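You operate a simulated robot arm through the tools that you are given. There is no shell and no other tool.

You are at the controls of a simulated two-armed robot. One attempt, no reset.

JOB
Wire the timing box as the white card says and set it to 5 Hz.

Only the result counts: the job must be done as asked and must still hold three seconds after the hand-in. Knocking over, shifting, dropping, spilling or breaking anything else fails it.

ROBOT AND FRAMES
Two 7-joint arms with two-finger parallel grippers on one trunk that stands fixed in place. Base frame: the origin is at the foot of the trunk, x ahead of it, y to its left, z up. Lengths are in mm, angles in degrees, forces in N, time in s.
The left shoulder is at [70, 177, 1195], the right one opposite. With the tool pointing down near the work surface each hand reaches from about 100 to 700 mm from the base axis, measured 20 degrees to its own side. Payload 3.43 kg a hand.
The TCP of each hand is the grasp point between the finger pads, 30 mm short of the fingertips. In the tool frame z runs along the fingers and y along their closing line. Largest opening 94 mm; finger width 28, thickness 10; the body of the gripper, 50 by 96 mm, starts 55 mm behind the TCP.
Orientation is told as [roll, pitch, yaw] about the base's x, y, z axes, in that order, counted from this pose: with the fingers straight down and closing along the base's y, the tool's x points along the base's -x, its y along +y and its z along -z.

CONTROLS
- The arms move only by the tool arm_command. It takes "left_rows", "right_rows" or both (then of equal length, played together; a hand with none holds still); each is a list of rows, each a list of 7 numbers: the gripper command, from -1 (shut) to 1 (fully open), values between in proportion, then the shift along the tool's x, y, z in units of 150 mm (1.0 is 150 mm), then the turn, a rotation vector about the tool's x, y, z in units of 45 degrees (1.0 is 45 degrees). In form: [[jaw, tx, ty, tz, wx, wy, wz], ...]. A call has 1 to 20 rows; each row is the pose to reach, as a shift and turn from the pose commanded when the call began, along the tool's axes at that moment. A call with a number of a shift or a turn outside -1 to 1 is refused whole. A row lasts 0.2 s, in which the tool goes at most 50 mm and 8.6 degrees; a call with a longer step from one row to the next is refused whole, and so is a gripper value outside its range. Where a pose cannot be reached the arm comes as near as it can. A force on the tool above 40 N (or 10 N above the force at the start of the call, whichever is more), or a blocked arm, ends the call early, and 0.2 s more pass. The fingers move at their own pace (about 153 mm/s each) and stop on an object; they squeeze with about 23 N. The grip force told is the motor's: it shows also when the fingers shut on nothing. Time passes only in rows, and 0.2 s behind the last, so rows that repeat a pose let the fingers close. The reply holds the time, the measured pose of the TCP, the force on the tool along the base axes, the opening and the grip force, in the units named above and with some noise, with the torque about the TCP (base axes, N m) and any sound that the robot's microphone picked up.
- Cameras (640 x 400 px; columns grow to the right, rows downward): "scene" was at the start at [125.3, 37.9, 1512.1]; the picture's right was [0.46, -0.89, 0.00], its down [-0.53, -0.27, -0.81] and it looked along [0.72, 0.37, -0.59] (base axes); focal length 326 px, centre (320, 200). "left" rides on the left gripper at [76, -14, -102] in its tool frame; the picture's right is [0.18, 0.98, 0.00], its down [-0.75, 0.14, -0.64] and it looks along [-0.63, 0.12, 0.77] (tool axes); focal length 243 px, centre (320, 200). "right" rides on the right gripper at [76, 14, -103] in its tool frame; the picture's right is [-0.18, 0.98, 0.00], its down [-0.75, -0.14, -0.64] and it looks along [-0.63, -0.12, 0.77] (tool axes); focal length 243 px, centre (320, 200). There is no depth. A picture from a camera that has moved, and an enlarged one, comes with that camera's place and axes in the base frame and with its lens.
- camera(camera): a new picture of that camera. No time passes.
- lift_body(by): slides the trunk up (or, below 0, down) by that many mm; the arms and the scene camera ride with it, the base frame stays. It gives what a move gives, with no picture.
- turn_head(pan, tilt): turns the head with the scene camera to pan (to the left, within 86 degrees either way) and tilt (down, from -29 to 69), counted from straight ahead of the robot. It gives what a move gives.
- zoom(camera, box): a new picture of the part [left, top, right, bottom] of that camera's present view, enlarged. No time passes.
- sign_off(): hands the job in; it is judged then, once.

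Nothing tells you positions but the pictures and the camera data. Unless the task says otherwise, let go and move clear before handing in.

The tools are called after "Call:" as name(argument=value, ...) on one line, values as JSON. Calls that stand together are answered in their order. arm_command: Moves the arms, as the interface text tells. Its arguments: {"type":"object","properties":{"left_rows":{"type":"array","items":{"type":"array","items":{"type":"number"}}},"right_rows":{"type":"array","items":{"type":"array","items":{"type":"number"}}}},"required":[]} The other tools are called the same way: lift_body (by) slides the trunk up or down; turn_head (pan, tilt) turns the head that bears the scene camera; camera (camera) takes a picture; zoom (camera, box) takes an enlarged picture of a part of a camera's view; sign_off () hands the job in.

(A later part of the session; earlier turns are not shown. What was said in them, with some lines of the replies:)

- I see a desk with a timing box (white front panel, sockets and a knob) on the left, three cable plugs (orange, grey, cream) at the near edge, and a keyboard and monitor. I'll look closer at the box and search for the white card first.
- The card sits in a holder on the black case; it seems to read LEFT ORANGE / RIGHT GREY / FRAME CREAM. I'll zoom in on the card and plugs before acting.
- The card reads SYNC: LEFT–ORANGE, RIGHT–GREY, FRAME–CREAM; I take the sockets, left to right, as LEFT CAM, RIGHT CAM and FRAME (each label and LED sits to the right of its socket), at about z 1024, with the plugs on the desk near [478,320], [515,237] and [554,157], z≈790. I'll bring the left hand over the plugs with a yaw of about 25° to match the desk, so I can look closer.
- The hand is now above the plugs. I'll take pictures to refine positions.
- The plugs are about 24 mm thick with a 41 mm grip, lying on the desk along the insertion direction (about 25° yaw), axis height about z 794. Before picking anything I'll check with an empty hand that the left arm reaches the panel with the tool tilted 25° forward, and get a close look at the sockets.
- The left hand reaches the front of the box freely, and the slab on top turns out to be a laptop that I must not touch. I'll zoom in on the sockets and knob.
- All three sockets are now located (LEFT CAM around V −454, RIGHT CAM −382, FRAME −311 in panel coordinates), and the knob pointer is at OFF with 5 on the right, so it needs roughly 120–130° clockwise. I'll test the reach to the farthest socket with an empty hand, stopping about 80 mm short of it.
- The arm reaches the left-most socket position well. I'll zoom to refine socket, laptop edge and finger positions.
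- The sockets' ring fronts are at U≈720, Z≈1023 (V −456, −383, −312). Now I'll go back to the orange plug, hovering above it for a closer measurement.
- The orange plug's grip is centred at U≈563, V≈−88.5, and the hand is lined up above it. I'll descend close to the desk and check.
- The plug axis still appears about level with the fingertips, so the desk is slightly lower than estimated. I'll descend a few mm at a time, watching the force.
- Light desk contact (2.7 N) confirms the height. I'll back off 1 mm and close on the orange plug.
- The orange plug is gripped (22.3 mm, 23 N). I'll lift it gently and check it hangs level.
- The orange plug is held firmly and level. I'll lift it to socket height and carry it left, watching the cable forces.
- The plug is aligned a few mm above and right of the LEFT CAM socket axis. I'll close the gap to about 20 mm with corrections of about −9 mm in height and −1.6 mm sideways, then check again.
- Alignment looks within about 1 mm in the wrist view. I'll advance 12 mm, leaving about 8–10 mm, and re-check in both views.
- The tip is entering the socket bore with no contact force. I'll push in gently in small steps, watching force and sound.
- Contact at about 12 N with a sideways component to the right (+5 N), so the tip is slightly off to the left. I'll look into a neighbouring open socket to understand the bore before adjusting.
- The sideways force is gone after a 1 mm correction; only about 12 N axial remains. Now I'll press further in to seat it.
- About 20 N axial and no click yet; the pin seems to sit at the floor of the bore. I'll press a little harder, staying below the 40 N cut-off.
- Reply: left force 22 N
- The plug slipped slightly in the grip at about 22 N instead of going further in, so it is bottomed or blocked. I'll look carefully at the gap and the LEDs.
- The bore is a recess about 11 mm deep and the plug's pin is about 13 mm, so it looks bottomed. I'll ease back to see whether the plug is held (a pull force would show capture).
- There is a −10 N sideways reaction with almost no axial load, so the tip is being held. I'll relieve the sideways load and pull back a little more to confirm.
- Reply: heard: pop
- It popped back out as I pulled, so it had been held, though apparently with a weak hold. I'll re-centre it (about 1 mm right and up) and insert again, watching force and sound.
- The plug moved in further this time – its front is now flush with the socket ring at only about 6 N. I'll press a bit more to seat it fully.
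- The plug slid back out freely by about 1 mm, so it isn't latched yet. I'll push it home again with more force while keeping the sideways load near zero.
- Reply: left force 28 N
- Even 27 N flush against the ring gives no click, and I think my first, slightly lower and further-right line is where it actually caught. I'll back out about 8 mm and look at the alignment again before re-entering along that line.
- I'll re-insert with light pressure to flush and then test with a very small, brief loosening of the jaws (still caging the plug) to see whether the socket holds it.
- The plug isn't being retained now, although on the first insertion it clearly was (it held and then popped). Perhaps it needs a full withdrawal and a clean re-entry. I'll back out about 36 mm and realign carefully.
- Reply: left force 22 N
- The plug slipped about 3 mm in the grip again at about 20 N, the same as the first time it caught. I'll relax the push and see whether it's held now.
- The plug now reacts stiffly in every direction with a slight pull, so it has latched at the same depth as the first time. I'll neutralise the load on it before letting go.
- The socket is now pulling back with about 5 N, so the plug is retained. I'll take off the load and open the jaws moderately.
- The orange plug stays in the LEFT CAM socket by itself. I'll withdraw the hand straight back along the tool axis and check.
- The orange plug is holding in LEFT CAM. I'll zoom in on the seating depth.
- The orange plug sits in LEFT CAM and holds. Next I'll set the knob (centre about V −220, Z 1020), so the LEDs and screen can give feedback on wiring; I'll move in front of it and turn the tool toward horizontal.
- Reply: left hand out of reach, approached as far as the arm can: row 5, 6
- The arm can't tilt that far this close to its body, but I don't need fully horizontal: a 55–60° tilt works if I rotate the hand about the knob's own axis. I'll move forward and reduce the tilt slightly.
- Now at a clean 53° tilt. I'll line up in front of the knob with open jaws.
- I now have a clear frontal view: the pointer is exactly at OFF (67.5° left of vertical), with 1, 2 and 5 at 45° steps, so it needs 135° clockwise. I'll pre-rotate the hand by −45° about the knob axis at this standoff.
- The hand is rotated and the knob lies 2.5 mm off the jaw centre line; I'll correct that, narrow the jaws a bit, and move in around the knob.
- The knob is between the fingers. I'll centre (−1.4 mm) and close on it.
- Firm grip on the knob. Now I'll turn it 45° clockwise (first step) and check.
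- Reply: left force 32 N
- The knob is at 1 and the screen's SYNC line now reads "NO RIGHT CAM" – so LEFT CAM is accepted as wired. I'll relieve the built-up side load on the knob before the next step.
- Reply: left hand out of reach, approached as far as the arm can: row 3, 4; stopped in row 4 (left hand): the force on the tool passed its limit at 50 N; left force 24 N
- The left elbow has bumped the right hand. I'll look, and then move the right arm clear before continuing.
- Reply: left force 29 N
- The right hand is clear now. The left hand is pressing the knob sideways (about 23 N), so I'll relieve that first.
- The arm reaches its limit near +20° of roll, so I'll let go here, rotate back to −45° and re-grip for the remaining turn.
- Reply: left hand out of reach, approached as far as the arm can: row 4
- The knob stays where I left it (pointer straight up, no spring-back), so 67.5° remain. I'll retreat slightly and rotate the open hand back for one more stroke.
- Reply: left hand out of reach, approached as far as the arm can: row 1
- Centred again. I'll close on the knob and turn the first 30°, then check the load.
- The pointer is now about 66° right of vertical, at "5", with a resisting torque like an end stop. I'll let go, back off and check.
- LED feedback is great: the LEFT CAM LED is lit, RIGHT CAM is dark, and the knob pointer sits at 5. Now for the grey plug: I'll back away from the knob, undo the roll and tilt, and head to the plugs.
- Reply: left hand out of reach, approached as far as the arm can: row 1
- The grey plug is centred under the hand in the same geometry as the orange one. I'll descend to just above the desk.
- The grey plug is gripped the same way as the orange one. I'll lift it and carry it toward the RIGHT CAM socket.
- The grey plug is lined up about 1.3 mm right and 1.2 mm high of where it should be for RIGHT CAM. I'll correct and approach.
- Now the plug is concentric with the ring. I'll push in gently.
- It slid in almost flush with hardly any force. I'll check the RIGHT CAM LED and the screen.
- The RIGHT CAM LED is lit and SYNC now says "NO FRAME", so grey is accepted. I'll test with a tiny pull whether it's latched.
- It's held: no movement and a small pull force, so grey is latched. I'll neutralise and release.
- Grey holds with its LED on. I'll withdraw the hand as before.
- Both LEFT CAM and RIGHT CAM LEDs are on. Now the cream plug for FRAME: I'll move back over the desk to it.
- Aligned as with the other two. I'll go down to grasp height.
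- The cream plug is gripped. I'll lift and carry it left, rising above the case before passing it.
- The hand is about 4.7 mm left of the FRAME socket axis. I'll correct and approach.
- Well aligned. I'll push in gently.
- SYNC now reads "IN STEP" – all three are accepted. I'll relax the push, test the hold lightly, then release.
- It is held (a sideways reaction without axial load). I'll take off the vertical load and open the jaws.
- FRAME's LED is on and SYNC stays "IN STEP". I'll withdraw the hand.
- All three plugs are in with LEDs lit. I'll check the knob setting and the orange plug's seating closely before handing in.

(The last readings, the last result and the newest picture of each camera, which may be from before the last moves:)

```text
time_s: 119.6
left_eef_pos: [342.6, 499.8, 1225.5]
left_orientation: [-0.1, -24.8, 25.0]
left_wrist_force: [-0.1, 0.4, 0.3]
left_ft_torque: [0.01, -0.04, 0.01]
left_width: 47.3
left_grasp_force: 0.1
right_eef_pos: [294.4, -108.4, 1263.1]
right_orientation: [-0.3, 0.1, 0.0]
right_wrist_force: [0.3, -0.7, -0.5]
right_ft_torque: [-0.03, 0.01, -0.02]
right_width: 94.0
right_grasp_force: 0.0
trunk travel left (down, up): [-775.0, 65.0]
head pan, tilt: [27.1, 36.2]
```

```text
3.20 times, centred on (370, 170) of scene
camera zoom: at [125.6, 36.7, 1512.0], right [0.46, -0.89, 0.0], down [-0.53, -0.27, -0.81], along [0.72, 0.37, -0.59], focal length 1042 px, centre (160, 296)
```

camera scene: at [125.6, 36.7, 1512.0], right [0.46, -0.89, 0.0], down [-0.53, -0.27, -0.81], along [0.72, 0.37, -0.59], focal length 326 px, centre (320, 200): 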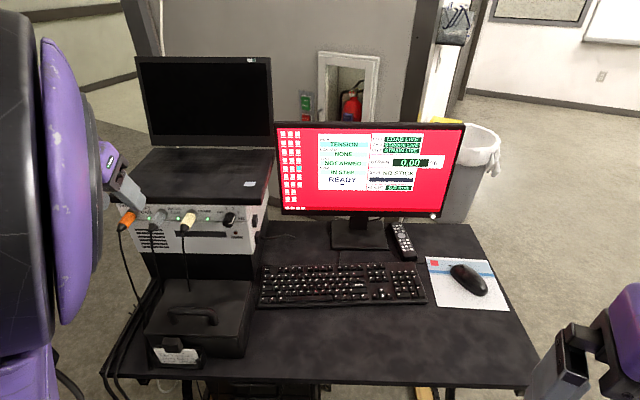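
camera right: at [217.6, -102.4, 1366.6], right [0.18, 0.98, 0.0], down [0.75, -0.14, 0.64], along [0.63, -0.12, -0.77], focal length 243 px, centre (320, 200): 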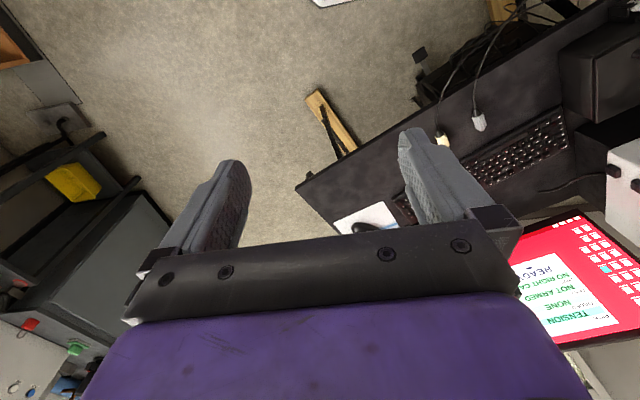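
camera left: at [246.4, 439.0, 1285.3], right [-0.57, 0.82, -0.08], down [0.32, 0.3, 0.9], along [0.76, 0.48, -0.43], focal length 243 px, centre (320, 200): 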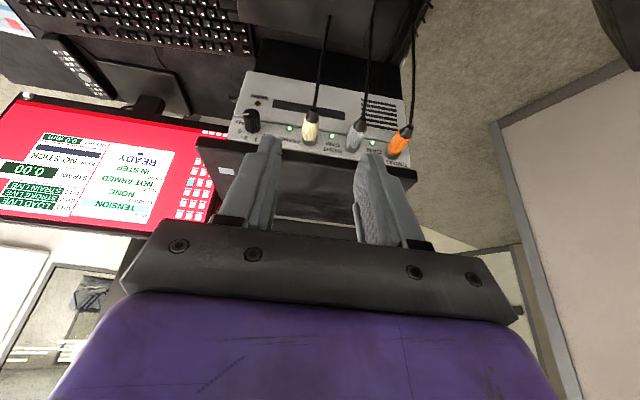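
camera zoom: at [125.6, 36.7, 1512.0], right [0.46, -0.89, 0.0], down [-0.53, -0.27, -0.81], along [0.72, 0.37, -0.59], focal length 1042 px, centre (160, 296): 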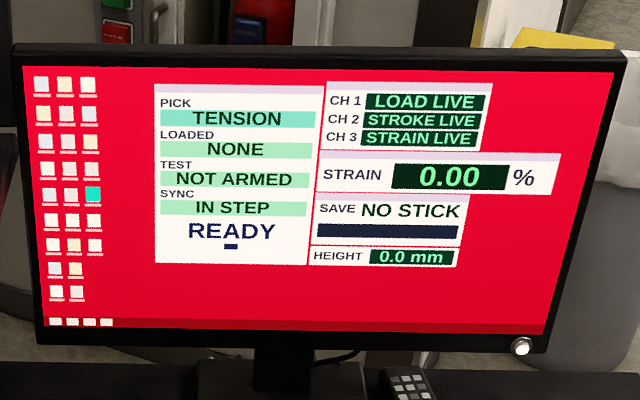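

Everything looks right: plugs match the card, pointer at 5, "IN STEP". I'll wait a few seconds and verify it holds.

Call:
arm_command(left_rows=[[0, 0.1, 0, -0.05, 0, 0, 0], [0, 0.2, 0, -0.1, 0, 0, 0], [0, 0.2, 0, -0.1, 0, 0, 0], [0, 0.2, 0, -0.1, 0, 0, 0], [0, 0.2, 0, -0.1, 0, 0, 0], [0, 0.2, 0, -0.1, 0, 0, 0], [0, 0.2, 0, -0.1, 0, 0, 0], [0, 0.2, 0, -0.1, 0, 0, 0], [0, 0.2, 0, -0.1, 0, 0, 0], [0, 0.2, 0, -0.1, 0, 0, 0], [0, 0.2, 0, -0.1, 0, 0, 0], [0, 0.2, 0, -0.1, 0, 0, 0], [0, 0.2, 0, -0.1, 0, 0, 0], [0, 0.2, 0, -0.1, 0, 0, 0], [0, 0.2, 0, -0.1, 0, 0, 0], [0, 0.2, 0, -0.1, 0, 0, 0], [0, 0.2, 0, -0.1, 0, 0, 0], [0, 0.2, 0, -0.1, 0, 0, 0]])

Call:
camera(camera="scene")

Call:
zoom(camera="scene", box=[100, 180, 280, 290])

Call:
zoom(camera="left", box=[180, 60, 440, 220])

Call:
zoom(camera="scene", box=[310, 125, 430, 200])

```text
time_s: 123.4
left_eef_pos: [316.6, 500.2, 1222.8]
left_orientation: [-0.4, -24.7, 25.2]
left_wrist_force: [0.3, 0.5, 0.4]
left_ft_torque: [-0.01, 0.01, -0.02]
left_width: 46.9
left_grasp_force: 0.0
left hand out of reach, approached as far as the arm can: row 2, 3, 4, 5, 6, 7, 8, 9, 10, 11, 12, 13, 14, 15, 16, 17, 18
right_eef_pos: [295.2, -109.3, 1262.5]
right_orientation: [-0.3, 0.1, 0.0]
right_wrist_force: [-0.2, 0.6, -0.5]
right_ft_torque: [0.0, -0.02, 0.03]
right_width: 93.9
right_grasp_force: 0.0
trunk travel left (down, up): [-775.0, 65.0]
head pan, tilt: [27.1, 36.2]
```

```text
taken
camera scene: at [125.2, 37.0, 1512.1], right [0.46, -0.89, 0.0], down [-0.53, -0.27, -0.81], along [0.72, 0.37, -0.59], focal length 326 px, centre (320, 200)
```

scene: 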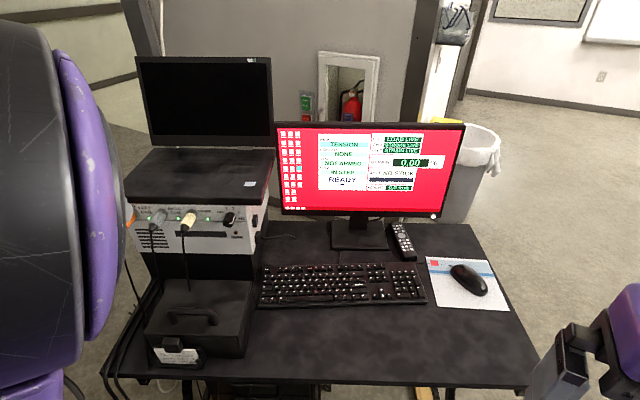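

```text
3.56 times, centred on (190, 235) of scene
camera zoom: at [125.2, 37.0, 1512.1], right [0.46, -0.89, 0.0], down [-0.53, -0.27, -0.81], along [0.72, 0.37, -0.59], focal length 1158 px, centre (782, 76)
```

zoom: 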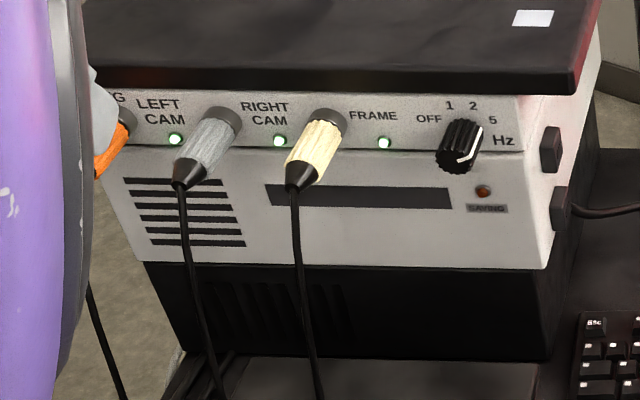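

```text
2.46 times, centred on (310, 140) of left
camera zoom: at [220.5, 437.9, 1283.1], right [-0.57, 0.82, -0.09], down [0.31, 0.31, 0.9], along [0.76, 0.48, -0.43], focal length 597 px, centre (345, 348)
```

zoom: 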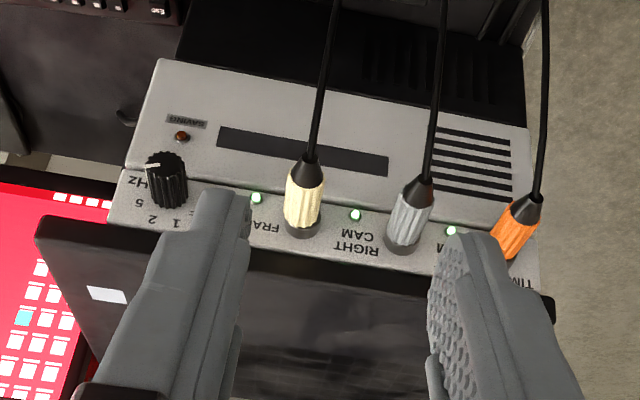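

```text
5.33 times, centred on (370, 162) of scene
camera zoom: at [125.2, 37.0, 1512.1], right [0.46, -0.89, 0.0], down [-0.53, -0.27, -0.81], along [0.72, 0.37, -0.59], focal length 1737 px, centre (53, 400)
```

zoom: 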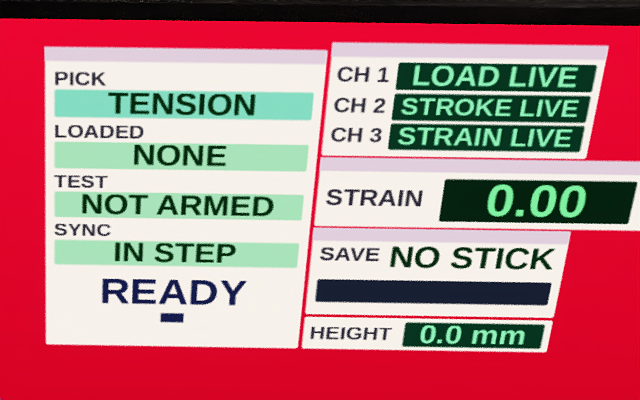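

After several seconds the wiring still holds. Orange is in LEFT CAM, grey in RIGHT CAM and cream in FRAME, with all three LEDs lit. The screen reads "IN STEP", the knob is at 5, and both hands are clear, so I'm handing in.

Call:
sign_off()

```text
The job is handed in.
```

The timing box is wired as the card says and the knob is set to 5 Hz.

- **Wiring:** orange is in LEFT CAM, grey in RIGHT CAM and cream in FRAME. All three LEDs are lit, and the screen's SYNC line changed from "BOX OFF" to "IN STEP".
- **Rate:** the pointer sits at 5. The screen doesn't show the rate, so I judged this from the camera view, to within about 3°.
- **Hold:** both hands were clear, and nothing changed during a wait of about four seconds before the hand-in. The first time, orange popped out when I tested its hold, so I reseated it. Its grip still stands about 2–3 mm off the socket ring, a larger gap than the other two.
- **Bump:** while I turned the knob, the left elbow bumped the right hand. I moved the right arm clear, and I saw nothing else on the desk out of place.
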